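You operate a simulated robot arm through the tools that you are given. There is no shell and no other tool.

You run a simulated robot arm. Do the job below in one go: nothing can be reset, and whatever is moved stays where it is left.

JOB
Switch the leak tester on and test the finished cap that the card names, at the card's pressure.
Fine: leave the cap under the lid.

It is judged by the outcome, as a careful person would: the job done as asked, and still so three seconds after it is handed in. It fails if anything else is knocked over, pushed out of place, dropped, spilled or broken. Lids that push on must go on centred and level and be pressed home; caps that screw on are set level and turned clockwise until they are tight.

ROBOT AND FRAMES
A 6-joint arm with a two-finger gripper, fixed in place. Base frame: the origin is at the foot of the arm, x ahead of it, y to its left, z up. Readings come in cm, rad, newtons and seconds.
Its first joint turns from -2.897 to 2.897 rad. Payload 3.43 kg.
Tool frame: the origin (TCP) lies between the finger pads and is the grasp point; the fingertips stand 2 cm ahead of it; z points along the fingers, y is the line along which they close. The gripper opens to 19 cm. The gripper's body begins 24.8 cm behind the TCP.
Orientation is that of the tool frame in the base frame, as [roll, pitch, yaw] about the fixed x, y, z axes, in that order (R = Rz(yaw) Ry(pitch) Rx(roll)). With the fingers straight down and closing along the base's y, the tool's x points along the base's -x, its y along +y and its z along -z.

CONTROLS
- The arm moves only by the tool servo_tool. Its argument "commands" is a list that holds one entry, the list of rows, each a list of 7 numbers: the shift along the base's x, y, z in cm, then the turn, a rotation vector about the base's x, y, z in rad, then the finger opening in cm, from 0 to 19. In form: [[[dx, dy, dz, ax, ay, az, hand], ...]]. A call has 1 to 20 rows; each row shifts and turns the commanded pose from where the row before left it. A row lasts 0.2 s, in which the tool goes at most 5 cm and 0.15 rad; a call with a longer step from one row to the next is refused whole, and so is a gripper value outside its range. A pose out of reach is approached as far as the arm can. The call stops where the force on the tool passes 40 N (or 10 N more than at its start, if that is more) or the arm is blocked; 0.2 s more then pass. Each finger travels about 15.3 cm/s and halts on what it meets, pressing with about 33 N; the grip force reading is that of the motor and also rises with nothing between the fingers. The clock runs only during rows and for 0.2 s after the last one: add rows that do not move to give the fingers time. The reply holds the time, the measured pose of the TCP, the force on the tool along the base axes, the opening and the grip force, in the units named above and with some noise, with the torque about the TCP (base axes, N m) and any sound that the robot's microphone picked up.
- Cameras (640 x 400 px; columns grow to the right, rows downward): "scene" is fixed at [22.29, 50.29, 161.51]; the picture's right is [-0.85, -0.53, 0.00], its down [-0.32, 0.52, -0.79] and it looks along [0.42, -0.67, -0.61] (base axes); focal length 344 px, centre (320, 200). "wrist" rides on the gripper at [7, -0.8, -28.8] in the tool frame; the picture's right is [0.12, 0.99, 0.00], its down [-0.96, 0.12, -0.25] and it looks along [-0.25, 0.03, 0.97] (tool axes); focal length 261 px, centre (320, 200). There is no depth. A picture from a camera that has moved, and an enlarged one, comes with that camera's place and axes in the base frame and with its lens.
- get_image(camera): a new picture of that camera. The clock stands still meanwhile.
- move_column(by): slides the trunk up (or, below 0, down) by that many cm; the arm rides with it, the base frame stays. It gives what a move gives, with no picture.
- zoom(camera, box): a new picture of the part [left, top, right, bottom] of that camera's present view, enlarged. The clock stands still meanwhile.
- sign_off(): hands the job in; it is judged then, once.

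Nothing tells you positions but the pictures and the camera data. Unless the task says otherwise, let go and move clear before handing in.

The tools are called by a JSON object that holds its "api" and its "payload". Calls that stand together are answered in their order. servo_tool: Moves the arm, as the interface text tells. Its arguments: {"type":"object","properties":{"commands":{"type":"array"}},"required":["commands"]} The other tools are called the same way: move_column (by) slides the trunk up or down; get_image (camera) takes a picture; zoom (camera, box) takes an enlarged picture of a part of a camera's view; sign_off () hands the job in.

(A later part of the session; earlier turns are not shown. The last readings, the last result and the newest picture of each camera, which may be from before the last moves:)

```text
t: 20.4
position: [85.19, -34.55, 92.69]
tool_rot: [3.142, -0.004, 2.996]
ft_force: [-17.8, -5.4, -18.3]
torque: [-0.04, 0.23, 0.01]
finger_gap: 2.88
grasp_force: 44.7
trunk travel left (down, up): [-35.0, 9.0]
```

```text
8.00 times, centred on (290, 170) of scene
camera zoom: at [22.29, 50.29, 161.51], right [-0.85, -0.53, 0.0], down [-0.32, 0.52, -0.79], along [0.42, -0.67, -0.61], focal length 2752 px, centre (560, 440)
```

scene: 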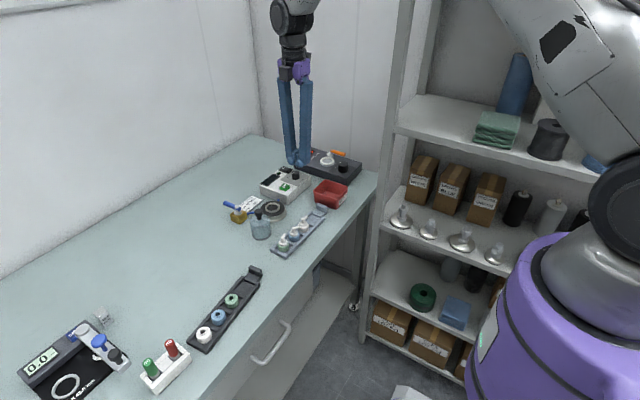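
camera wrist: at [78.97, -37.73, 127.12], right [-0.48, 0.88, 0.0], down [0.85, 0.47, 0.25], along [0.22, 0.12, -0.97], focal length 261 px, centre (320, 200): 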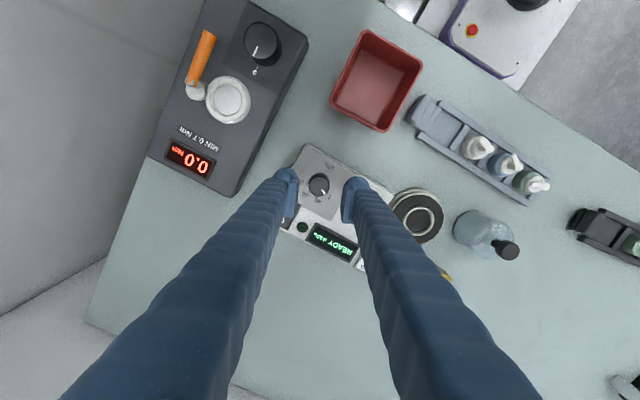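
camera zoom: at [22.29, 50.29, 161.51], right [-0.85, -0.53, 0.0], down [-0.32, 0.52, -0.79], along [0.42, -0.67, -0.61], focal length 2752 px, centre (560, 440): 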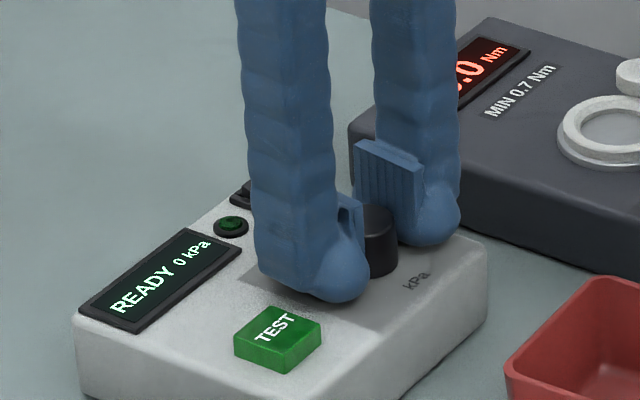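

The knob is turning cleanly. I'll ease the side load and continue clockwise.

{"api": "servo_tool", "payload": {"commands": [[[-0.15, -0.05, -0.1, 0, 0, 0, 2.5], [0, 0, 0, 0, 0, -0.1428, 2.5], [0, 0, 0, 0, 0, -0.1428, 2.5], [0, 0, 0, 0, 0, -0.1428, 2.5], [0, 0, 0, 0, 0, -0.1428, 2.5], [0, 0, 0, 0, 0, 0, 2.5]]]}}

{"api": "zoom", "payload": {"camera": "wrist", "box": [260, 140, 380, 230]}}

{"api": "zoom", "payload": {"camera": "scene", "box": [255, 145, 325, 195]}}

```text
t: 21.8
position: [85.07, -34.64, 92.61]
tool_rot: [-3.14, 0.0, 2.426]
ft_force: [-9.8, -19.5, -11.7]
torque: [-0.2, -0.04, 0.03]
finger_gap: 2.89
grasp_force: 44.2
trunk travel left (down, up): [-35.0, 9.0]
```

```text
4.44 times, centred on (320, 185) of wrist
camera zoom: at [79.34, -30.66, 121.5], right [0.56, 0.83, 0.0], down [0.8, -0.54, 0.25], along [0.2, -0.14, -0.97], focal length 1158 px, centre (320, 267)
```

zoom: 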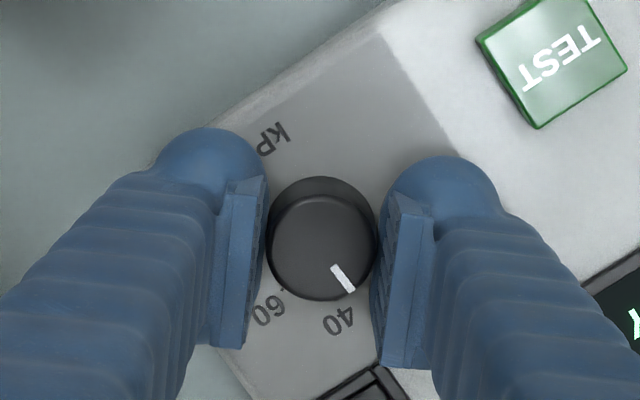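

```text
8.00 times, centred on (290, 170) of scene
camera zoom: at [22.29, 50.29, 161.51], right [-0.85, -0.53, 0.0], down [-0.32, 0.52, -0.79], along [0.42, -0.67, -0.61], focal length 2752 px, centre (560, 440)
```

zoom: 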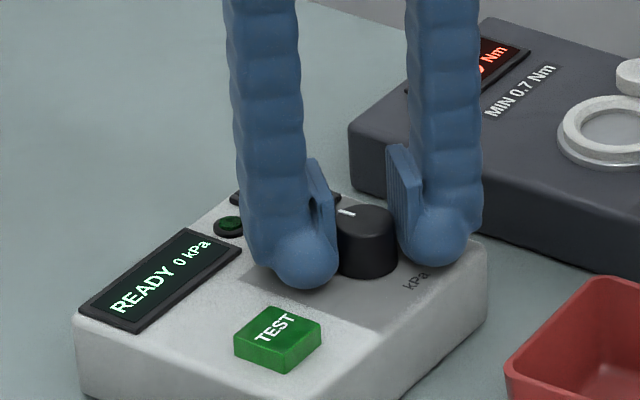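

The pointer is now just past 40. Going further would sweep a finger over the rocker, so I'll release, lift and turn back, then regrip for the rest.

{"api": "servo_tool", "payload": {"commands": [[[0, 0, 0, 0, 0, 0, 5], [0, 0, 0, 0, 0, 0, 5], [0, 0, 1.3, 0, 0, 0, 5], [0, 0, 1.3, 0, 0, 0, 5], [0, 0, 0, 0, 0, 0.14, 5], [0, 0, 0, 0, 0, 0.14, 5], [0, 0, 0, 0, 0, 0.14, 5], [0, 0, 0, 0, 0, 0.14, 5], [0, 0, 0, 0, 0, 0.14, 5], [0, 0, 0, 0, 0, 0.14, 5], [0, 0, 0, 0, 0, 0.14, 5], [0, 0, 0, 0, 0, 0.14, 5], [0, 0, 0, 0, 0, 0, 5]]]}}

{"api": "zoom", "payload": {"camera": "wrist", "box": [260, 140, 380, 230]}}

{"api": "zoom", "payload": {"camera": "scene", "box": [255, 145, 325, 195]}}

```text
t: 24.6
position: [85.11, -34.43, 95.26]
tool_rot: [-3.14, -0.003, -2.736]
ft_force: [0.0, 0.0, -0.3]
torque: [-0.02, 0.01, 0.04]
finger_gap: 4.98
grasp_force: 0.0
trunk travel left (down, up): [-35.0, 9.0]
```

```text
4.44 times, centred on (320, 185) of wrist
camera zoom: at [79.14, -37.96, 124.09], right [-0.5, 0.86, 0.0], down [0.84, 0.49, 0.25], along [0.21, 0.12, -0.97], focal length 1158 px, centre (320, 267)
```

zoom: 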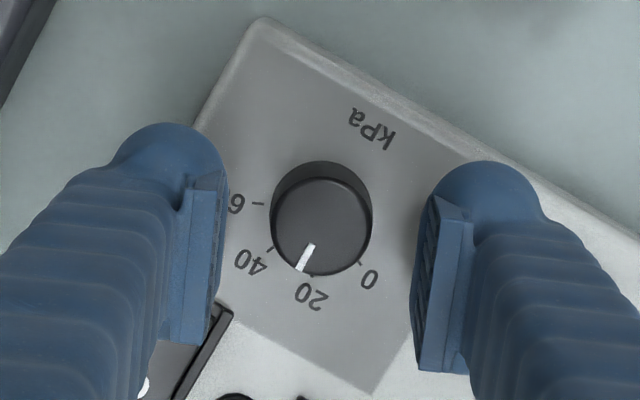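

```text
8.00 times, centred on (290, 170) of scene
camera zoom: at [22.29, 50.29, 161.51], right [-0.85, -0.53, 0.0], down [-0.32, 0.52, -0.79], along [0.42, -0.67, -0.61], focal length 2752 px, centre (560, 440)
```

zoom: 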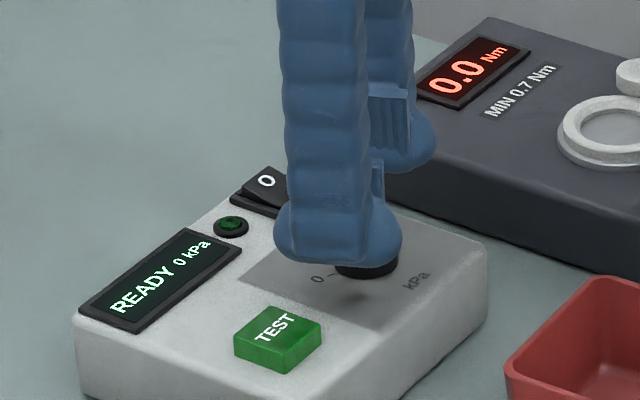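

The pointer sits between 20 and 40, which matches about 63° turned. About 72° is left, so I'll lower, regrip and continue.

{"api": "servo_tool", "payload": {"commands": [[[0.08, 0.02, -1.2, 0, 0, 0, 5], [0, 0, -1.0, 0, 0, 0, 5], [0, 0, -0.3, 0, 0, 0, 5], [0, 0, 0, 0, 0, 0, 5], [0, 0, 0, 0, 0, 0, 3.4], [0, 0, 0, 0, 0, 0, 2.5], [0, 0, 0, 0, 0, 0, 2.5], [0, 0, 0, 0, 0, 0, 2.5]]]}}

```text
t: 26.4
position: [85.02, -34.19, 92.78]
tool_rot: [-3.14, -0.001, -2.735]
ft_force: [-0.9, 1.7, 0.2]
torque: [0.01, 0.01, 0.02]
finger_gap: 2.9
grasp_force: 44.3
trunk travel left (down, up): [-35.0, 9.0]
```

The grip is good with almost no side load. I'll turn clockwise again.

{"api": "servo_tool", "payload": {"commands": [[[0, 0, 0, 0, 0, -0.1, 2.5], [0, 0, 0, 0, 0, -0.14, 2.5], [0, 0, 0, 0, 0, -0.14, 2.5], [0, 0, 0, 0, 0, -0.14, 2.5], [0, 0, 0, 0, 0, 0, 2.5]]]}}

```text
t: 27.6
position: [85.2, -34.6, 92.74]
tool_rot: [3.141, 0.0, 3.025]
ft_force: [-0.1, -7.9, -3.3]
torque: [-0.08, -0.06, 0.03]
finger_gap: 2.86
grasp_force: 45.1
trunk travel left (down, up): [-35.0, 9.0]
```

{"api": "servo_tool", "payload": {"commands": [[[0, -0.08, 0, 0, 0, 0, 2.5], [0, 0, 0, 0, 0, -0.14, 2.5], [0, 0, 0, 0, 0, -0.14, 2.5], [0, -0.05, 0, 0, 0, -0.14, 2.5], [0, 0, 0, 0, 0, -0.14, 2.5], [0, 0, 0, 0, 0, 0, 2.5]]]}}

{"api": "zoom", "payload": {"camera": "wrist", "box": [260, 140, 380, 230]}}

{"api": "zoom", "payload": {"camera": "scene", "box": [255, 145, 325, 195]}}

```text
t: 29.0
position: [85.08, -34.71, 92.83]
tool_rot: [-3.14, -0.002, 2.467]
ft_force: [-2.5, -8.4, -2.2]
torque: [-0.05, 0.09, 0.0]
finger_gap: 2.87
grasp_force: 45.0
trunk travel left (down, up): [-35.0, 9.0]
```

```text
4.44 times, centred on (320, 185) of wrist
camera zoom: at [79.25, -30.93, 121.58], right [0.53, 0.85, 0.0], down [0.82, -0.51, 0.25], along [0.21, -0.13, -0.97], focal length 1158 px, centre (320, 267)
```

zoom: 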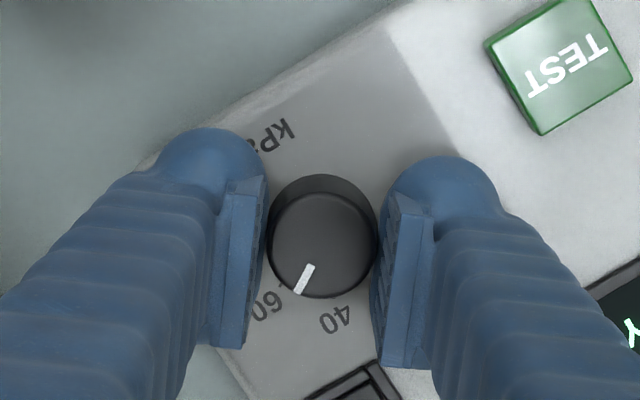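

```text
8.00 times, centred on (290, 170) of scene
camera zoom: at [22.29, 50.29, 161.51], right [-0.85, -0.53, 0.0], down [-0.32, 0.52, -0.79], along [0.42, -0.67, -0.61], focal length 2752 px, centre (560, 440)
```

zoom: 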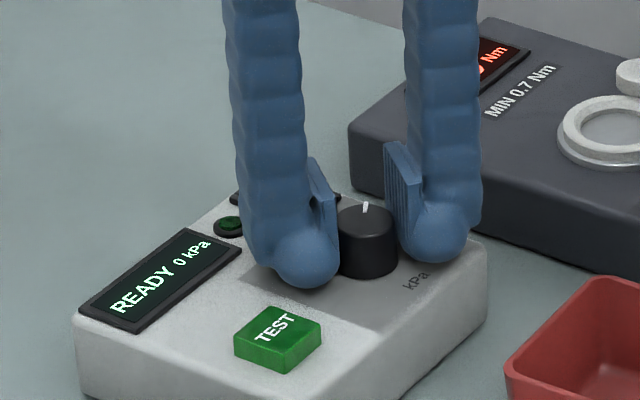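

About 125° has been turned and the pointer is nearing 60. I'll add the last 10° and check.

{"api": "servo_tool", "payload": {"commands": [[[0, -0.05, 0, 0, 0, -0.09, 2.5], [0, 0, 0, 0, 0, -0.085, 2.5], [0, 0, 0, 0, 0, 0, 2.5], [0, 0, 0, 0, 0, 0, 5], [0, 0, 0, 0, 0, 0, 5], [0, 0, 1.3, 0, 0, 0, 5], [0, 0, 1.3, 0, 0, 0, 5], [0, 0, 1.5, 0, 0, 0, 5], [0, 0, 0, 0, 0, 0, 5]]]}}

{"api": "zoom", "payload": {"camera": "wrist", "box": [260, 140, 380, 230]}}

{"api": "zoom", "payload": {"camera": "scene", "box": [255, 145, 325, 195]}}

```text
t: 31.0
position: [85.13, -34.52, 96.87]
tool_rot: [-3.14, -0.002, 2.292]
ft_force: [0.3, 0.2, 0.4]
torque: [0.0, -0.06, 0.02]
finger_gap: 4.99
grasp_force: 0.0
trunk travel left (down, up): [-35.0, 9.0]
```

```text
4.44 times, centred on (320, 185) of wrist
camera zoom: at [80.05, -29.8, 125.61], right [0.67, 0.75, 0.0], down [0.72, -0.65, 0.25], along [0.18, -0.16, -0.97], focal length 1158 px, centre (320, 267)
```

zoom: 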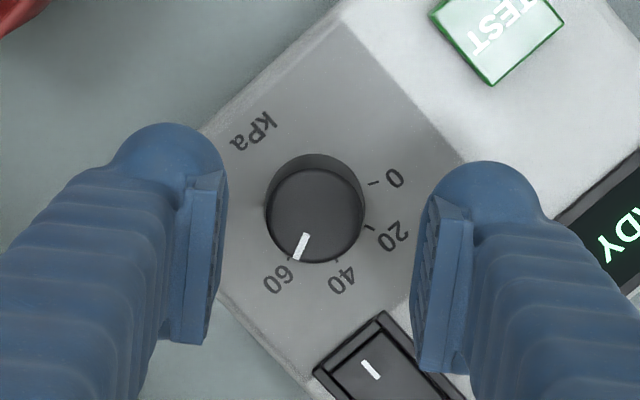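

```text
8.00 times, centred on (290, 170) of scene
camera zoom: at [22.29, 50.29, 161.51], right [-0.85, -0.53, 0.0], down [-0.32, 0.52, -0.79], along [0.42, -0.67, -0.61], focal length 2752 px, centre (560, 440)
```

zoom: 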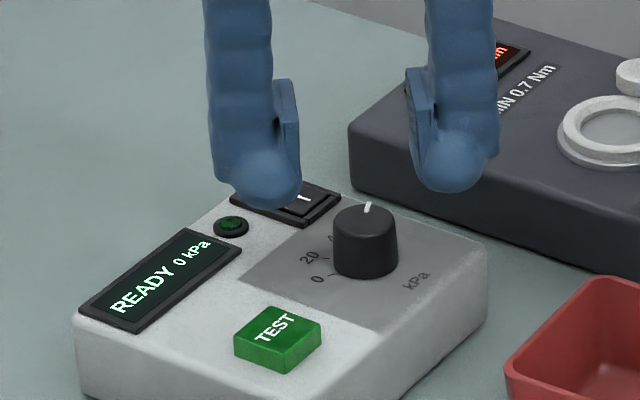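

The pointer is near the 60 mark. I'll zoom in to check it exactly.

{"api": "zoom", "payload": {"camera": "wrist", "box": [295, 160, 355, 210]}}

{"api": "zoom", "payload": {"camera": "scene", "box": [275, 160, 315, 190]}}

```text
8.00 times, centred on (325, 185) of wrist
camera zoom: at [80.05, -29.8, 125.61], right [0.67, 0.75, 0.0], down [0.72, -0.65, 0.25], along [0.18, -0.16, -0.97], focal length 2085 px, centre (280, 320)
```

zoom: 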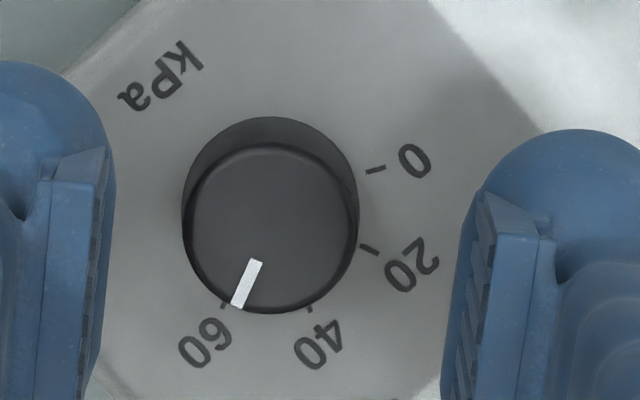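

```text
13.33 times, centred on (295, 175) of scene
camera zoom: at [22.29, 50.29, 161.51], right [-0.85, -0.53, 0.0], down [-0.32, 0.52, -0.79], along [0.42, -0.67, -0.61], focal length 4587 px, centre (653, 533)
```

zoom: 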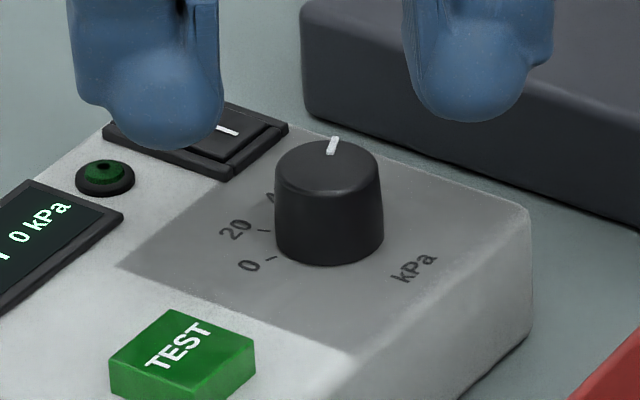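

The knob is on 60. Next I'll fetch the green finished cap: lift, swing to above it and turn so the fingers close along x.

{"api": "servo_tool", "payload": {"commands": [[[0, 0, 2, 0, 0, 0, 5], [0, 0, 2.5, 0, 0, 0, 5], [0, 2, 2, 0, 0, 0, 6], [-1.5, 3, 0, 0, 0, -0.12, 8], [-1.7, 3, 0, 0, 0, -0.12, 8], [-2, 3, 0, 0, 0, -0.12, 8], [-2, 3, 0, 0, 0, -0.12, 8], [-2, 3.2, 0, 0, 0, -0.12, 8], [-2, 3.2, 0, 0, 0, -0.122, 8], [-2, 4, 0, 0, 0, 0, 8], [-2, 4, 0, 0, 0, 0, 8], [0, 0, 0, 0, 0, 0, 8], [0, 0, 0, 0, 0, 0, 8]]]}}

{"api": "get_image", "payload": {"camera": "wrist"}}

{"api": "get_image", "payload": {"camera": "scene"}}

```text
t: 33.8
position: [69.96, -6.14, 103.35]
tool_rot: [-3.139, 0.0, 1.569]
ft_force: [-0.3, -0.7, 0.4]
torque: [0.05, 0.01, 0.0]
finger_gap: 7.98
grasp_force: 0.1
trunk travel left (down, up): [-35.0, 9.0]
```

```text
taken
camera wrist: at [69.21, 0.9, 132.12], right [0.99, 0.12, 0.0], down [0.11, -0.96, 0.25], along [0.03, -0.25, -0.97], focal length 261 px, centre (320, 200)
```

wrist: 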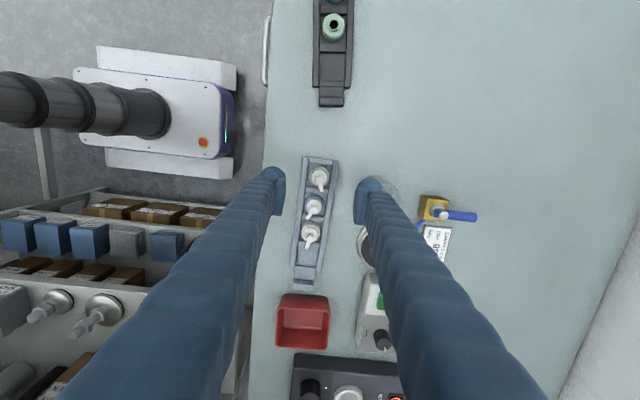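

```text
taken
```

scene: 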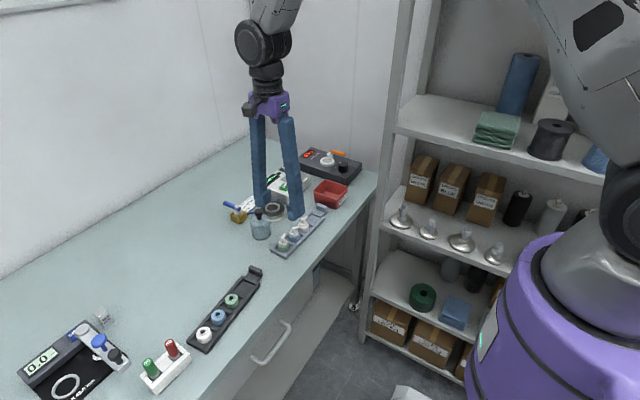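

{"api": "zoom", "payload": {"camera": "wrist", "box": [275, 145, 365, 215]}}

{"api": "zoom", "payload": {"camera": "wrist", "box": [300, 155, 340, 185]}}

{"api": "zoom", "payload": {"camera": "wrist", "box": [380, 180, 490, 250]}}

```text
5.71 times, centred on (320, 180) of wrist
camera zoom: at [69.21, 0.9, 132.12], right [0.99, 0.12, 0.0], down [0.11, -0.96, 0.25], along [0.03, -0.25, -0.97], focal length 1489 px, centre (320, 314)
```

zoom: 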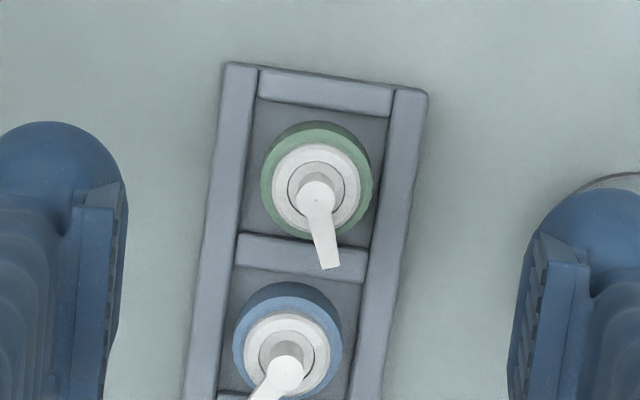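

```text
13.33 times, centred on (320, 170) of wrist
camera zoom: at [69.21, 0.9, 132.12], right [0.99, 0.12, 0.0], down [0.11, -0.96, 0.25], along [0.03, -0.25, -0.97], focal length 3475 px, centre (320, 600)
```

zoom: 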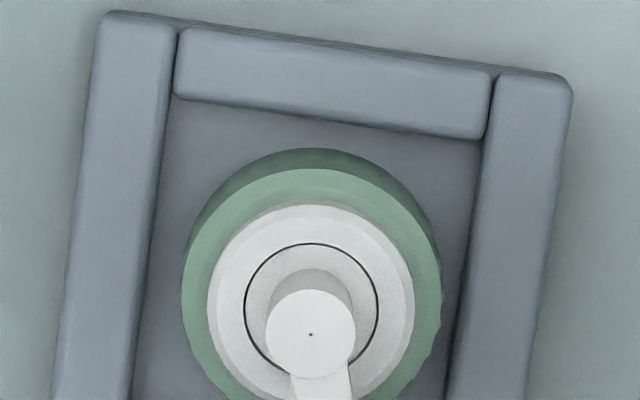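

```text
5.71 times, centred on (435, 215) of wrist
camera zoom: at [69.21, 0.9, 132.12], right [0.99, 0.12, 0.0], down [0.11, -0.96, 0.25], along [0.03, -0.25, -0.97], focal length 1489 px, centre (-337, 114)
```

zoom: 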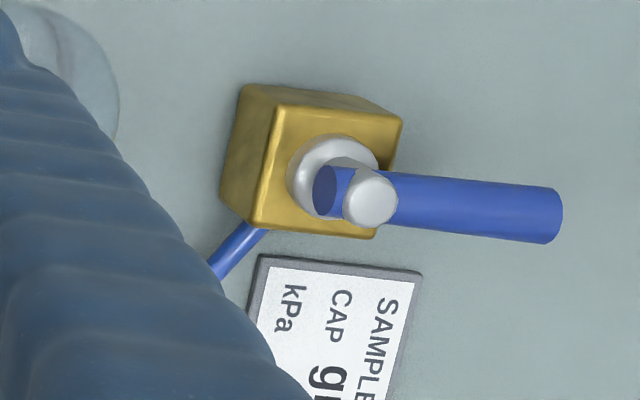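

The green cap's axis is (69.96,-6.3), its body top is z≈88.3 and the tray rail top is about 87. I'll descend with a 5.5 cm opening, which leaves clearance to the jar.

{"api": "servo_tool", "payload": {"commands": [[[0, -0.15, -2.5, 0, 0, 0, 5.5], [0, 0, -2.5, 0, 0, 0, 5.5], [0, 0, -2.5, 0, 0, 0, 5.5], [0, 0, -2.5, 0, 0, 0, 5.5], [0, 0, -2, 0, 0, 0, 5.5], [0, 0, -1, 0, 0, 0, 5.5], [0, 0, 0, 0, 0, 0, 5.5]]]}}

{"api": "zoom", "payload": {"camera": "wrist", "box": [260, 130, 380, 220]}}

{"api": "zoom", "payload": {"camera": "scene", "box": [255, 195, 335, 255]}}

```text
t: 35.4
position: [69.84, -6.35, 90.31]
tool_rot: [-3.139, 0.0, 1.57]
ft_force: [0.9, -0.7, -0.4]
torque: [0.0, 0.02, 0.01]
finger_gap: 5.51
grasp_force: 0.0
trunk travel left (down, up): [-35.0, 9.0]
```

```text
4.44 times, centred on (320, 175) of wrist
camera zoom: at [69.22, 0.69, 119.21], right [0.99, 0.12, 0.0], down [0.12, -0.96, 0.25], along [0.03, -0.25, -0.97], focal length 1158 px, centre (320, 311)
```

zoom: 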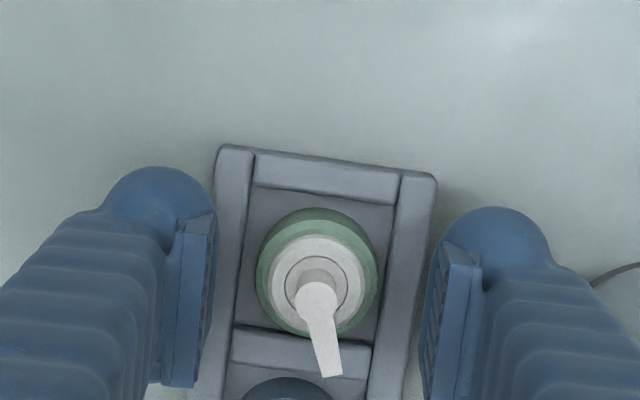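

```text
6.67 times, centred on (295, 225) of scene
camera zoom: at [22.29, 50.29, 161.51], right [-0.85, -0.53, 0.0], down [-0.32, 0.52, -0.79], along [0.42, -0.67, -0.61], focal length 2293 px, centre (487, 33)
```

zoom: 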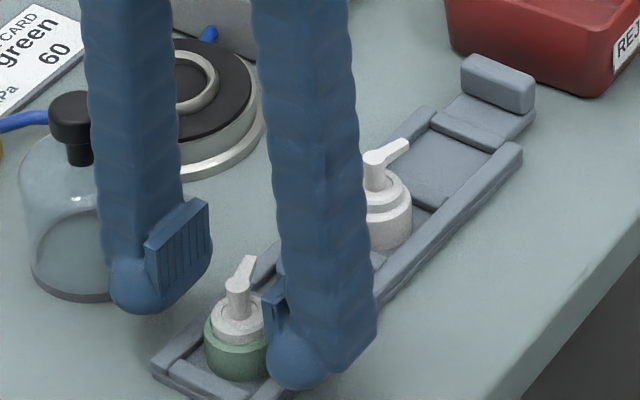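

The fingers straddle the cap. I'll lower the last centimetre carefully, then close on the body.

{"api": "servo_tool", "payload": {"commands": [[[0, 0.1, -0.3, 0, 0, 0, 5.5], [0, 0, -0.3, 0, 0, 0, 5.5], [0, 0, -0.3, 0, 0, 0, 5.5], [0, 0, -0.15, 0, 0, 0, 5.5], [0, 0, 0, 0, 0, 0, 5.5]]]}}

{"api": "zoom", "payload": {"camera": "scene", "box": [265, 210, 325, 255]}}

```text
t: 36.6
position: [70.01, -6.18, 89.44]
tool_rot: [3.141, 0.0, 1.571]
ft_force: [0.4, -0.8, 0.3]
torque: [0.0, 0.03, 0.01]
finger_gap: 5.49
grasp_force: 0.1
trunk travel left (down, up): [-35.0, 9.0]
```

```text
8.89 times, centred on (295, 232) of scene
camera zoom: at [22.29, 50.29, 161.51], right [-0.85, -0.53, 0.0], down [-0.32, 0.52, -0.79], along [0.42, -0.67, -0.61], focal length 3058 px, centre (542, -89)
```

zoom: 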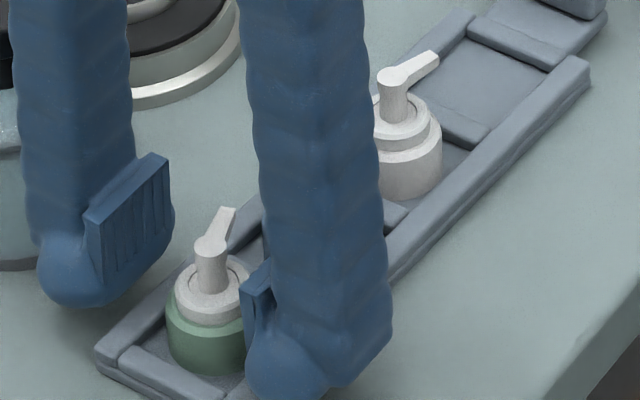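

No contact so far. Closing on the cap body.

{"api": "servo_tool", "payload": {"commands": [[[0, 0, 0, 0, 0, 0, 4], [0, 0, 0, 0, 0, 0, 3], [0, 0, 0, 0, 0, 0, 2.6], [0, 0, 0, 0, 0, 0, 2.6]]]}}

{"api": "zoom", "payload": {"camera": "scene", "box": [265, 210, 325, 255]}}

{"api": "zoom", "payload": {"camera": "wrist", "box": [260, 130, 380, 220]}}

```text
t: 37.6
position: [69.93, -6.27, 89.54]
tool_rot: [-3.139, 0.0, 1.571]
ft_force: [-1.8, 0.2, 12.4]
torque: [-0.02, -0.15, -0.01]
finger_gap: 2.72
grasp_force: 9.7
trunk travel left (down, up): [-35.0, 9.0]
```

```text
8.89 times, centred on (295, 232) of scene
camera zoom: at [22.29, 50.29, 161.51], right [-0.85, -0.53, 0.0], down [-0.32, 0.52, -0.79], along [0.42, -0.67, -0.61], focal length 3058 px, centre (542, -89)
```

zoom: 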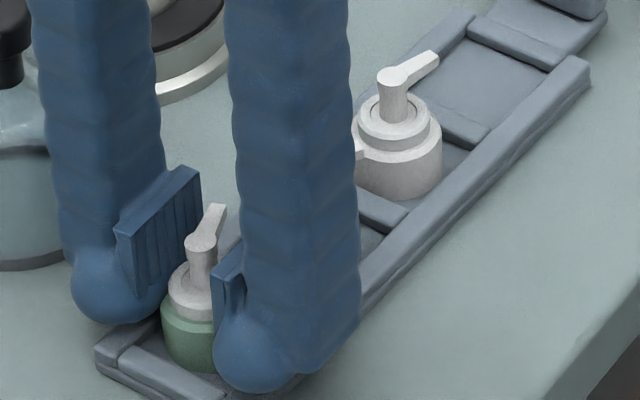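

```text
4.44 times, centred on (320, 175) of wrist
camera zoom: at [69.2, 0.82, 118.31], right [0.99, 0.12, 0.0], down [0.11, -0.96, 0.25], along [0.03, -0.25, -0.97], focal length 1158 px, centre (320, 311)
```

zoom: 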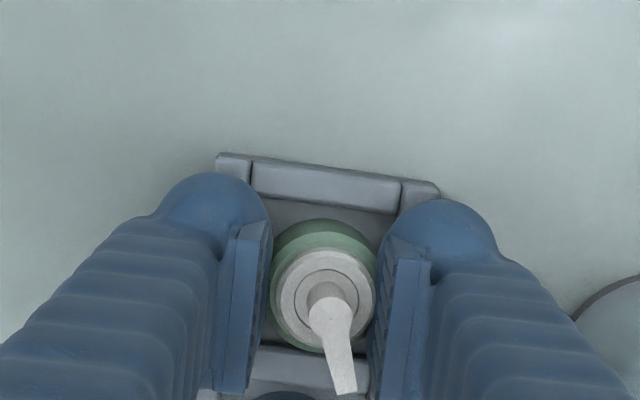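

The pads closed on the white collar (2.72 cm) just above the green body, with a slight upward push. I'll ease up 0.15 cm, regrip firmly and test-lift slightly.

{"api": "servo_tool", "payload": {"commands": [[[0, 0, 0, 0, 0, 0, 3.4], [0, 0, 0.1, 0, 0, 0, 3.4], [0, 0, 0, 0, 0, 0, 2.6], [0, 0, 0, 0, 0, 0, 2.0], [0, 0, 0, 0, 0, 0, 2.0], [0, 0, 0, 0, 0, 0, 2.0]]]}}

{"api": "zoom", "payload": {"camera": "scene", "box": [265, 210, 325, 255]}}

```text
t: 39.0
position: [70.02, -6.19, 89.52]
tool_rot: [-3.14, 0.001, 1.571]
ft_force: [0.6, 0.2, 10.7]
torque: [0.03, -0.17, -0.02]
finger_gap: 2.64
grasp_force: 10.2
trunk travel left (down, up): [-35.0, 9.0]
```

```text
8.89 times, centred on (295, 232) of scene
camera zoom: at [22.29, 50.29, 161.51], right [-0.85, -0.53, 0.0], down [-0.32, 0.52, -0.79], along [0.42, -0.67, -0.61], focal length 3058 px, centre (542, -89)
```

zoom: 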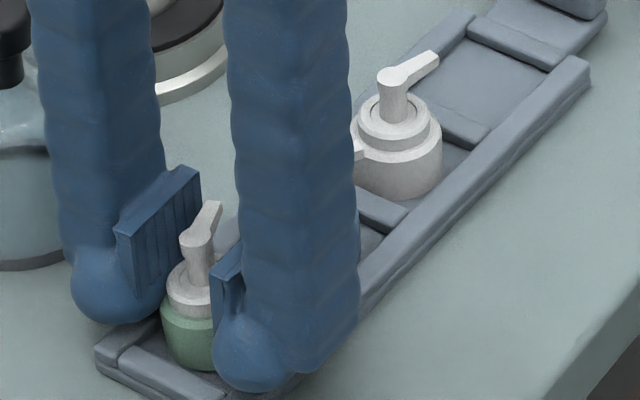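

The pads seem to be riding on the body's sloped shoulder. I'll open slightly so they clear the body and lower in small steps, feeling for the tray rail, to grip the straight part of the body.

{"api": "servo_tool", "payload": {"commands": [[[0, 0, 0, 0, 0, 0, 4.0], [0, 0, 0, 0, 0, 0, 4.0], [0, 0, -0.15, 0, 0, 0, 4.0], [0, 0, -0.15, 0, 0, 0, 4.0], [0, 0, 0, 0, 0, 0, 4.0]]]}}

```text
t: 40.2
position: [69.84, -6.27, 89.25]
tool_rot: [-3.141, 0.001, 1.571]
ft_force: [0.6, -1.2, 9.9]
torque: [-0.02, 0.14, 0.04]
finger_gap: 3.99
grasp_force: 0.1
trunk travel left (down, up): [-35.0, 9.0]
```

The fingertips meet the rail at TCP z≈89.25, so I can't go lower there. I'll grip the white collar a bit higher instead, clear of the shoulder.

{"api": "servo_tool", "payload": {"commands": [[[0, 0, 0.25, 0, 0, 0, 4.0], [0.05, 0, 0.25, 0, 0, 0, 4.0], [0, 0, 0, 0, 0, 0, 3.0], [0, 0, 0, 0, 0, 0, 2.2], [0, 0, 0, 0, 0, 0, 1.8], [0, 0, 0, 0, 0, 0, 1.8]]]}}

{"api": "zoom", "payload": {"camera": "scene", "box": [265, 210, 325, 255]}}

{"api": "zoom", "payload": {"camera": "wrist", "box": [280, 150, 370, 220]}}

```text
t: 41.6
position: [70.08, -6.26, 89.77]
tool_rot: [3.14, 0.0, 1.571]
ft_force: [-1.2, -0.2, 28.4]
torque: [-0.01, 0.02, 0.0]
finger_gap: 2.28
grasp_force: 10.1
trunk travel left (down, up): [-35.0, 9.0]
```

```text
8.89 times, centred on (295, 232) of scene
camera zoom: at [22.29, 50.29, 161.51], right [-0.85, -0.53, 0.0], down [-0.32, 0.52, -0.79], along [0.42, -0.67, -0.61], focal length 3058 px, centre (542, -89)
```

zoom: 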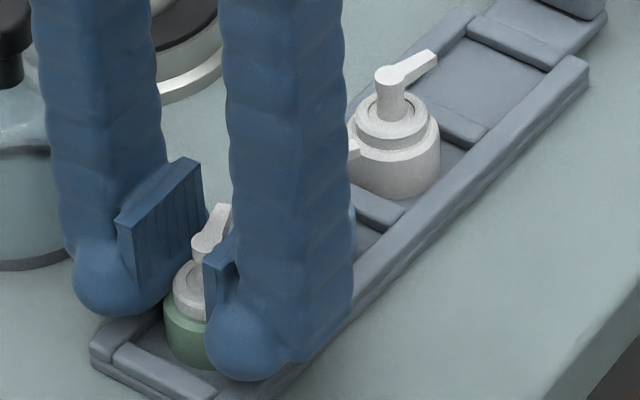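

```text
5.71 times, centred on (325, 185) of wrist
camera zoom: at [69.26, 0.8, 118.68], right [0.99, 0.12, 0.0], down [0.11, -0.96, 0.25], along [0.03, -0.25, -0.97], focal length 1489 px, centre (291, 286)
```

zoom: 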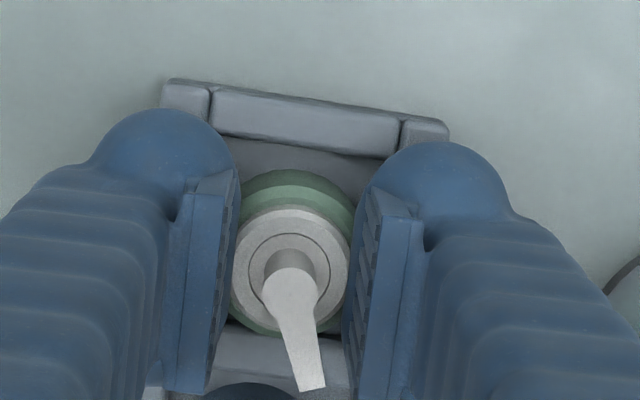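

Tightening only pushes the tool upward, so the rounded tips are probably wedging on the body's edge. I'll open, rise and look closely at the finger shape before trying again.

{"api": "servo_tool", "payload": {"commands": [[[0, 0, 0, 0, 0, 0, 4.5], [0, 0, 0.5, 0, 0, 0, 5.5], [0, 0, 1.0, 0, 0, 0, 5.5], [0, 0, 0, 0, 0, 0, 5.5]]]}}

{"api": "zoom", "payload": {"camera": "scene", "box": [265, 205, 315, 245]}}

{"api": "zoom", "payload": {"camera": "wrist", "box": [260, 130, 380, 220]}}

```text
t: 42.6
position: [70.09, -6.32, 91.19]
tool_rot: [-3.14, 0.0, 1.571]
ft_force: [-0.4, 0.2, -0.5]
torque: [0.02, 0.03, 0.01]
finger_gap: 5.49
grasp_force: 0.1
trunk travel left (down, up): [-35.0, 9.0]
```

```text
10.00 times, centred on (290, 225) of scene
camera zoom: at [22.29, 50.29, 161.51], right [-0.85, -0.53, 0.0], down [-0.32, 0.52, -0.79], along [0.42, -0.67, -0.61], focal length 3440 px, centre (620, -50)
```

zoom: 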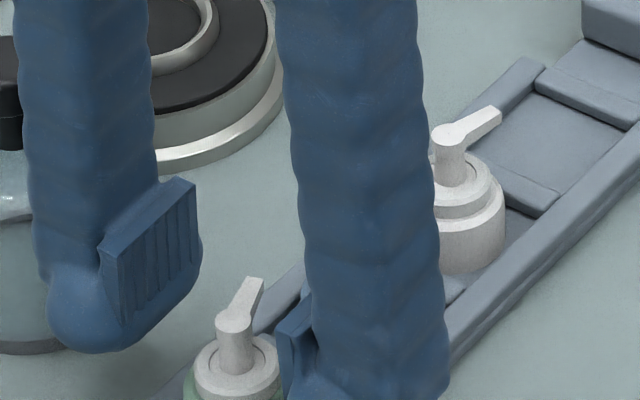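

```text
4.44 times, centred on (320, 175) of wrist
camera zoom: at [69.33, 0.77, 119.99], right [0.99, 0.12, 0.0], down [0.12, -0.96, 0.25], along [0.03, -0.25, -0.97], focal length 1158 px, centre (320, 311)
```

zoom: 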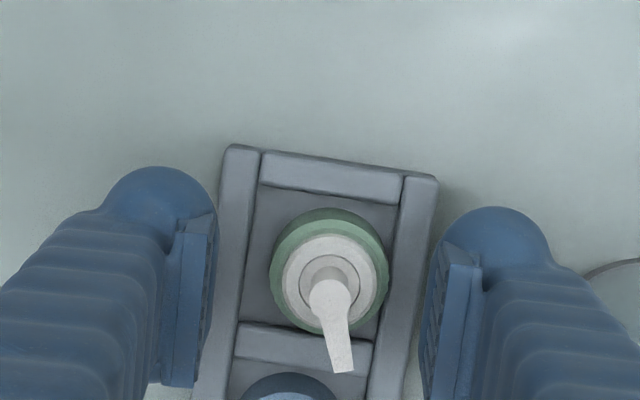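

The flat pads end near TCP height, and the rounded tips recede below that. I'll look closely at the cap's profile and the tray to choose a better grip.

{"api": "zoom", "payload": {"camera": "scene", "box": [272, 228, 302, 252]}}

{"api": "zoom", "payload": {"camera": "scene", "box": [290, 210, 320, 234]}}

```text
16.00 times, centred on (287, 240) of scene
camera zoom: at [22.29, 50.29, 161.51], right [-0.85, -0.53, 0.0], down [-0.32, 0.52, -0.79], along [0.42, -0.67, -0.61], focal length 5504 px, centre (848, -440)
```

zoom: 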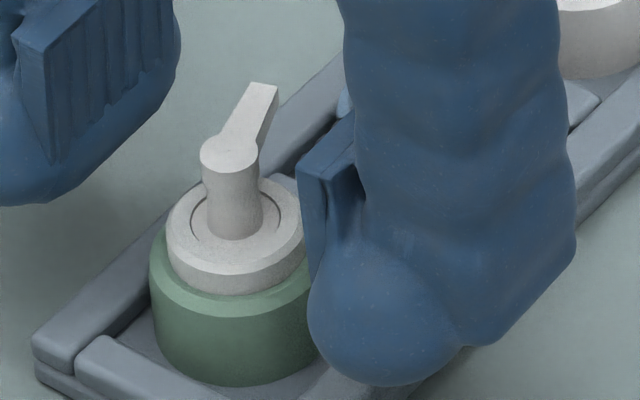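

```text
16.00 times, centred on (305, 222) of scene
camera zoom: at [22.29, 50.29, 161.51], right [-0.85, -0.53, 0.0], down [-0.32, 0.52, -0.79], along [0.42, -0.67, -0.61], focal length 5504 px, centre (560, -152)
```

zoom: 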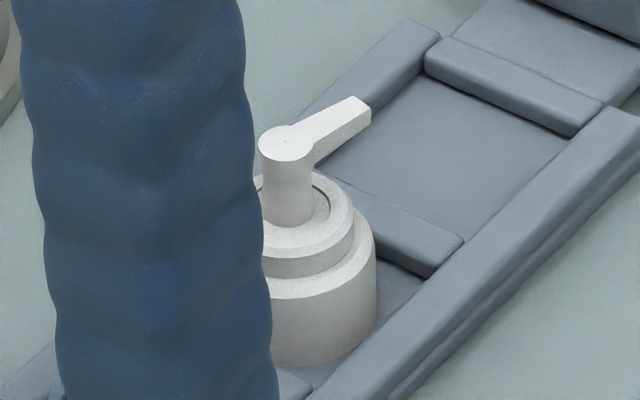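

The cap has a 1.2 cm stem above a short, bevelled collar. Holding the stem between the flat pads, with the pads aligned to the spout, should be secure. I'll rise a bit, rotate about 14° to match the spout and re-measure.

{"api": "servo_tool", "payload": {"commands": [[[0, 0, 1.5, 0, 0, 0.08, 5.5], [0, 0, 1.5, 0, 0, 0.08, 5.5], [0, 0, 1, 0, 0, 0.08, 5.5], [0, 0, 0, 0, 0, 0, 5.5]]]}}

{"api": "zoom", "payload": {"camera": "wrist", "box": [290, 145, 360, 195]}}

{"api": "get_image", "payload": {"camera": "wrist"}}

```text
t: 43.6
position: [70.15, -6.25, 95.23]
tool_rot: [-3.139, 0.0, 1.812]
ft_force: [0.8, -0.9, 0.5]
torque: [0.04, 0.01, 0.02]
finger_gap: 5.51
grasp_force: 0.0
trunk travel left (down, up): [-35.0, 9.0]
```

```text
8.00 times, centred on (325, 170) of wrist
camera zoom: at [67.71, 0.44, 123.94], right [0.94, 0.35, 0.0], down [0.34, -0.91, 0.25], along [0.09, -0.23, -0.97], focal length 2085 px, centre (280, 440)
```

zoom: 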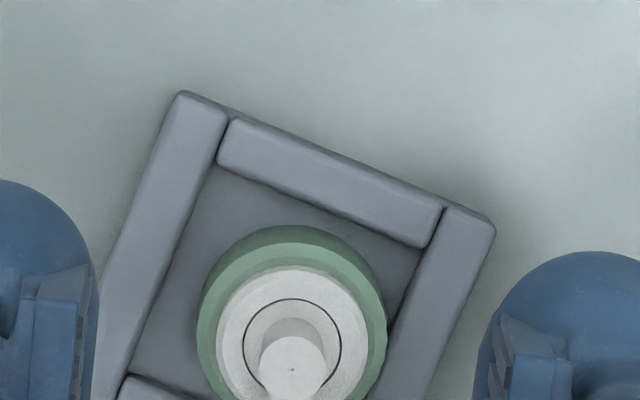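

```text
taken
camera wrist: at [67.71, 0.44, 123.94], right [0.94, 0.35, 0.0], down [0.34, -0.91, 0.25], along [0.09, -0.23, -0.97], focal length 261 px, centre (320, 200)
```

wrist: 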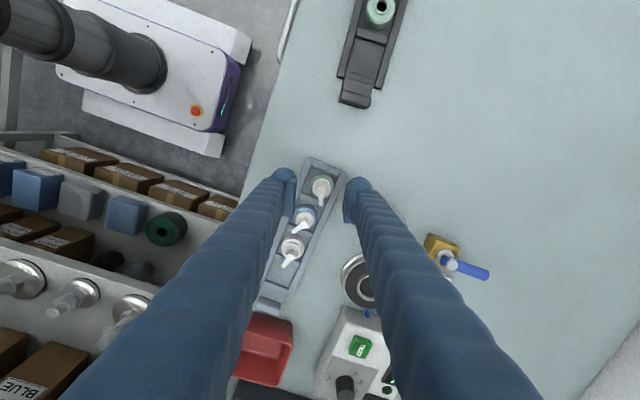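

{"api": "zoom", "payload": {"camera": "wrist", "box": [290, 165, 360, 215]}}

```text
8.00 times, centred on (325, 190) of wrist
camera zoom: at [67.71, 0.44, 123.94], right [0.94, 0.35, 0.0], down [0.34, -0.91, 0.25], along [0.09, -0.23, -0.97], focal length 2085 px, centre (280, 280)
```

zoom: 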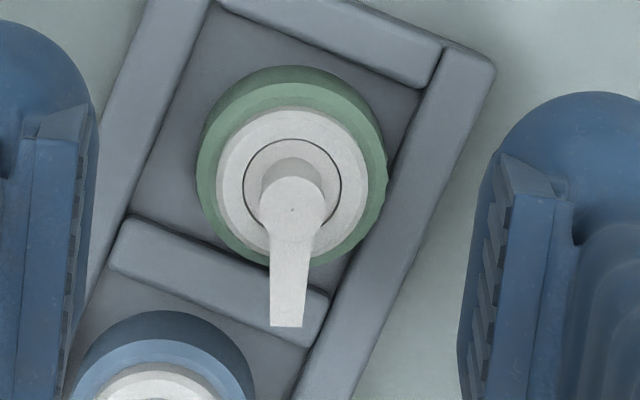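

The spout points about 18° off -y and the cap axis is now (70.44,-6.24). I'll fine-tune yaw and position and descend around the stem.

{"api": "servo_tool", "payload": {"commands": [[[0.14, -0.02, 0, 0, 0, 0.08, 4.5], [0.14, -0.02, 0, 0, 0, 0, 4.0], [0, 0, -1.5, 0, 0, 0, 4.0], [0, 0, -1.5, 0, 0, 0, 4.0], [0, 0, -1, 0, 0, 0, 4.0], [0, 0, -0.8, 0, 0, 0, 4.0], [0, 0, 0, 0, 0, 0, 4.0]]]}}

{"api": "zoom", "payload": {"camera": "wrist", "box": [275, 160, 365, 220]}}

{"api": "zoom", "payload": {"camera": "scene", "box": [270, 222, 306, 250]}}

```text
t: 45.2
position: [70.33, -6.34, 90.45]
tool_rot: [-3.14, 0.0, 1.889]
ft_force: [0.7, -0.8, 0.3]
torque: [-0.04, 0.0, -0.02]
finger_gap: 4.01
grasp_force: 0.1
trunk travel left (down, up): [-35.0, 9.0]
```

```text
6.67 times, centred on (320, 190) of wrist
camera zoom: at [67.45, 0.14, 119.24], right [0.91, 0.42, 0.0], down [0.41, -0.88, 0.25], along [0.1, -0.22, -0.97], focal length 1738 px, centre (320, 267)
```

zoom: 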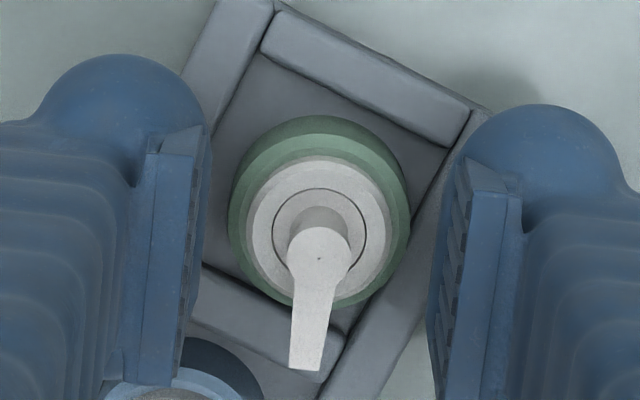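

```text
14.29 times, centred on (288, 236) of scene
camera zoom: at [22.29, 50.29, 161.51], right [-0.85, -0.53, 0.0], down [-0.32, 0.52, -0.79], along [0.42, -0.67, -0.61], focal length 4914 px, centre (777, -314)
```

zoom: 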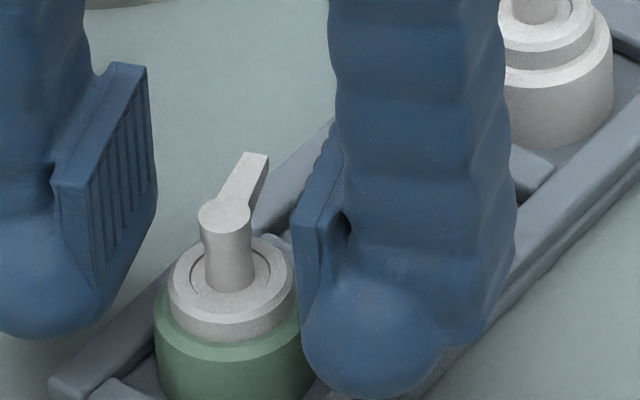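

The stem is centred and the spout lines up with the gap. Closing on the stem.

{"api": "servo_tool", "payload": {"commands": [[[0, 0, 0, 0, 0, 0, 2.6], [0, 0, 0, 0, 0, 0, 1.6], [0, 0, 0, 0, 0, 0, 1.0], [0, 0, 0, 0, 0, 0, 0.6], [0, 0, 0, 0, 0, 0, 0.6]]]}}

{"api": "zoom", "payload": {"camera": "scene", "box": [270, 222, 306, 250]}}

{"api": "zoom", "payload": {"camera": "wrist", "box": [275, 160, 365, 220]}}

```text
t: 46.1
position: [70.6, -6.33, 90.84]
tool_rot: [3.136, 0.002, 1.892]
ft_force: [-6.8, -0.6, 26.6]
torque: [0.0, 0.16, 0.02]
finger_gap: 0.74
grasp_force: 9.7
trunk travel left (down, up): [-35.0, 9.0]
stopped in row 4: the force on the tool passed its limit at 41 N (the readings are from after the stop); the commanded pose is now the measured one
```

```text
14.29 times, centred on (288, 236) of scene
camera zoom: at [22.29, 50.29, 161.51], right [-0.85, -0.53, 0.0], down [-0.32, 0.52, -0.79], along [0.42, -0.67, -0.61], focal length 4914 px, centre (777, -314)
```

zoom: 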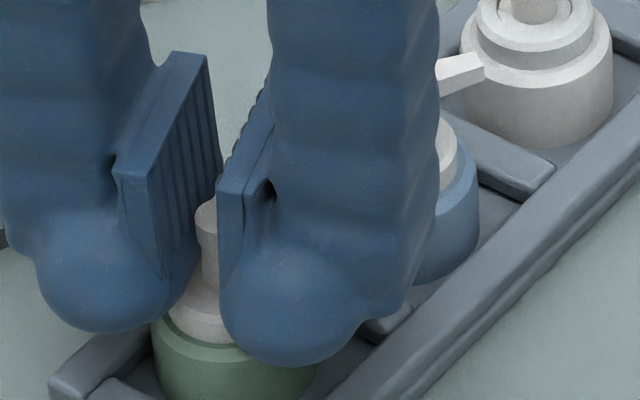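

```text
6.67 times, centred on (320, 190) of wrist
camera zoom: at [67.39, 0.14, 119.7], right [0.91, 0.42, 0.0], down [0.41, -0.88, 0.25], along [0.11, -0.22, -0.97], focal length 1738 px, centre (320, 267)
```

zoom: 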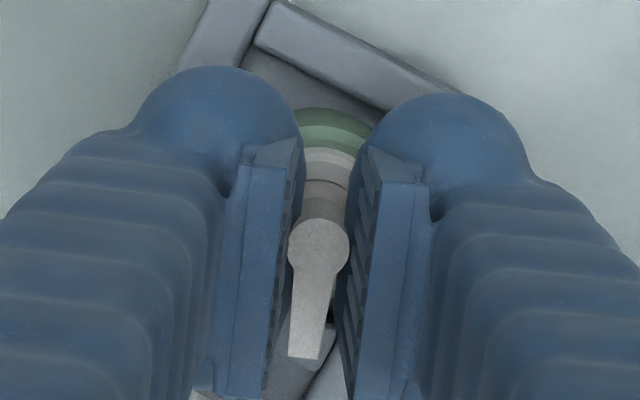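

The tips landed on the collar's top (z≈88.8), so the stem is too short for this grip. Instead I'll tilt the tool about the closing axis so the rounded tips lift clear of the rails. The flat pads can then reach the full collar height. I'll open and rise first.

{"api": "servo_tool", "payload": {"commands": [[[0, 0, 0, 0, 0, 0, 3.5], [0, 0, 0.5, 0, 0, 0, 4.5], [0, 0, 1.0, 0, 0, 0, 4.5], [0, 0, 1.0, 0, 0, 0, 4.5], [0, 0, 0, 0, 0, 0, 4.5]]]}}

{"api": "zoom", "payload": {"camera": "wrist", "box": [275, 160, 365, 220]}}

{"api": "zoom", "payload": {"camera": "scene", "box": [265, 205, 325, 255]}}

```text
t: 47.3
position: [70.67, -6.36, 93.11]
tool_rot: [3.14, 0.002, 1.89]
ft_force: [-0.1, 0.4, 0.4]
torque: [0.0, 0.01, 0.0]
finger_gap: 4.48
grasp_force: 0.0
trunk travel left (down, up): [-35.0, 9.0]
```

```text
6.67 times, centred on (320, 190) of wrist
camera zoom: at [67.66, 0.09, 121.9], right [0.91, 0.42, 0.0], down [0.41, -0.88, 0.25], along [0.11, -0.22, -0.97], focal length 1738 px, centre (320, 267)
```

zoom: 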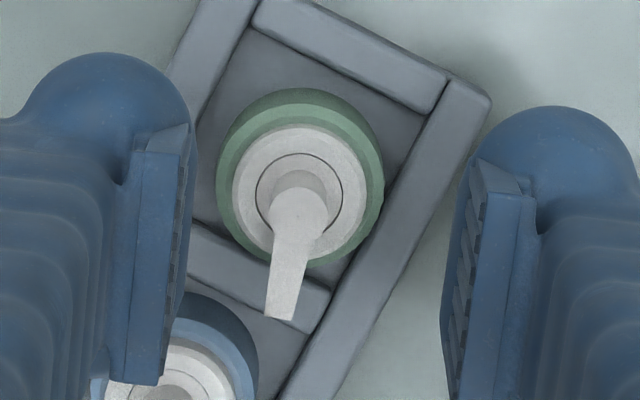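

```text
8.00 times, centred on (295, 230) of scene
camera zoom: at [22.29, 50.29, 161.51], right [-0.85, -0.53, 0.0], down [-0.32, 0.52, -0.79], along [0.42, -0.67, -0.61], focal length 2752 px, centre (520, -40)
```

zoom: 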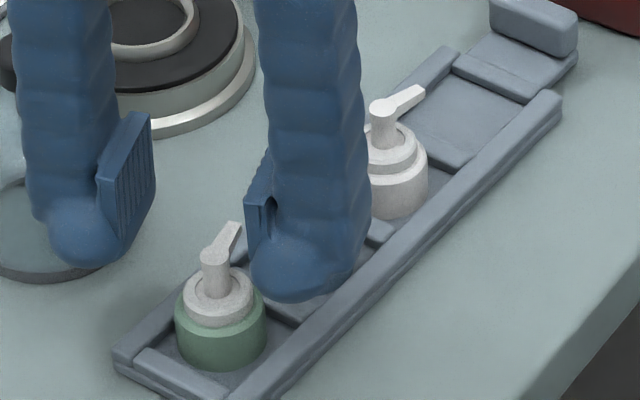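

The cap is now at about (70.28,-6.45) and still standing level. I'll apply a 0.3 rad tilt about the closing axis and re-centre above it.

{"api": "servo_tool", "payload": {"commands": [[[-0.18, -0.06, 0.3, 0.1425, 0.047, 0, 4.2], [-0.18, -0.06, 0, 0.1425, 0.047, 0, 4.2], [0, 0, 0, 0, 0, 0, 4.2], [0, 0, 0, 0, 0, 0, 4.2]]]}}

{"api": "zoom", "payload": {"camera": "wrist", "box": [260, 150, 380, 230]}}

{"api": "zoom", "payload": {"camera": "scene", "box": [265, 205, 325, 255]}}

```text
t: 48.3
position: [70.15, -6.39, 93.35]
tool_rot: [3.139, -0.3, 1.89]
ft_force: [1.0, 0.2, -0.2]
torque: [-0.06, 0.02, -0.03]
finger_gap: 4.2
grasp_force: 0.1
trunk travel left (down, up): [-35.0, 9.0]
```

```text
5.00 times, centred on (320, 190) of wrist
camera zoom: at [70.02, -8.37, 123.0], right [0.91, 0.42, 0.04], down [0.42, -0.91, -0.05], along [0.01, 0.06, -1.0], focal length 1303 px, centre (320, 250)
```

zoom: 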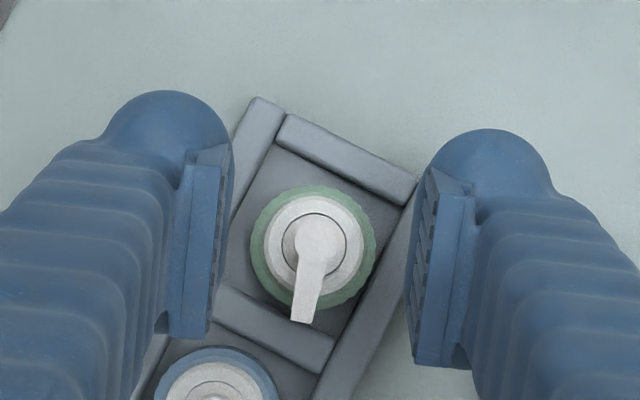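

```text
8.00 times, centred on (295, 230) of scene
camera zoom: at [22.29, 50.29, 161.51], right [-0.85, -0.53, 0.0], down [-0.32, 0.52, -0.79], along [0.42, -0.67, -0.61], focal length 2752 px, centre (520, -40)
```

zoom: 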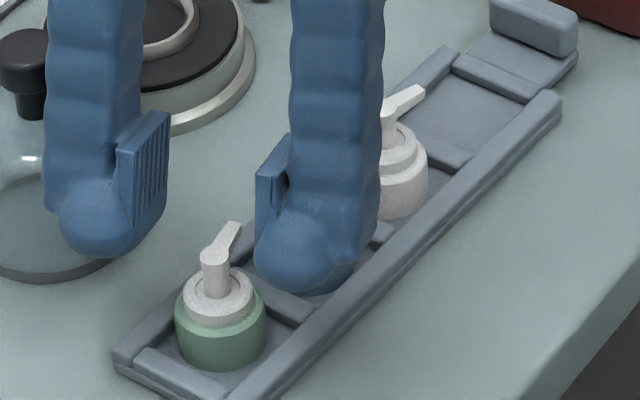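

The camera now looks straight down and the cap sits midway between the pads. I'll descend gently.

{"api": "servo_tool", "payload": {"commands": [[[0, 0.1, -1.2, 0, 0, 0, 4.2], [0, 0, -1.2, 0, 0, 0, 4.2], [0, 0, -1.2, 0, 0, 0, 4.2], [0, 0, -0.3, 0, 0, 0, 4.2], [0, 0, -0.2, 0, 0, 0, 4.2], [0, 0, 0, 0, 0, 0, 4.2]]]}}

{"api": "zoom", "payload": {"camera": "scene", "box": [265, 210, 315, 250]}}

{"api": "zoom", "payload": {"camera": "wrist", "box": [260, 150, 380, 230]}}

```text
t: 49.7
position: [70.25, -6.23, 89.41]
tool_rot: [3.137, -0.299, 1.891]
ft_force: [1.3, -1.9, 20.8]
torque: [-0.4, 0.53, 0.13]
finger_gap: 4.12
grasp_force: 0.1
trunk travel left (down, up): [-35.0, 9.0]
```

```text
10.00 times, centred on (290, 230) of scene
camera zoom: at [22.29, 50.29, 161.51], right [-0.85, -0.53, 0.0], down [-0.32, 0.52, -0.79], along [0.42, -0.67, -0.61], focal length 3440 px, centre (620, -100)
```

zoom: 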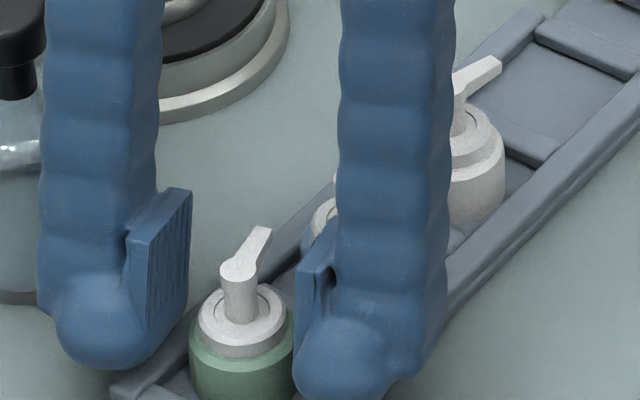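

```text
5.00 times, centred on (320, 190) of wrist
camera zoom: at [69.94, -8.26, 119.12], right [0.91, 0.42, 0.04], down [0.42, -0.91, -0.05], along [0.02, 0.06, -1.0], focal length 1303 px, centre (320, 250)
```

zoom: 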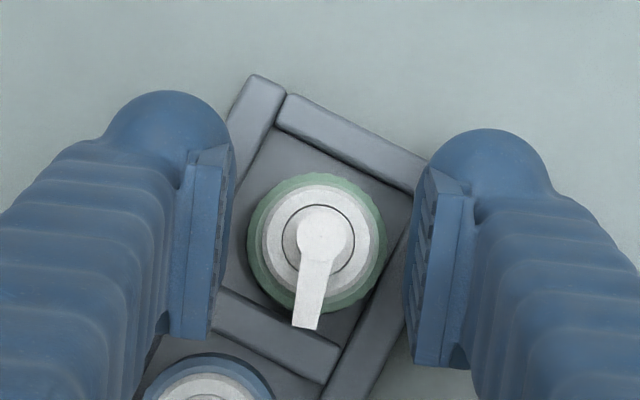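

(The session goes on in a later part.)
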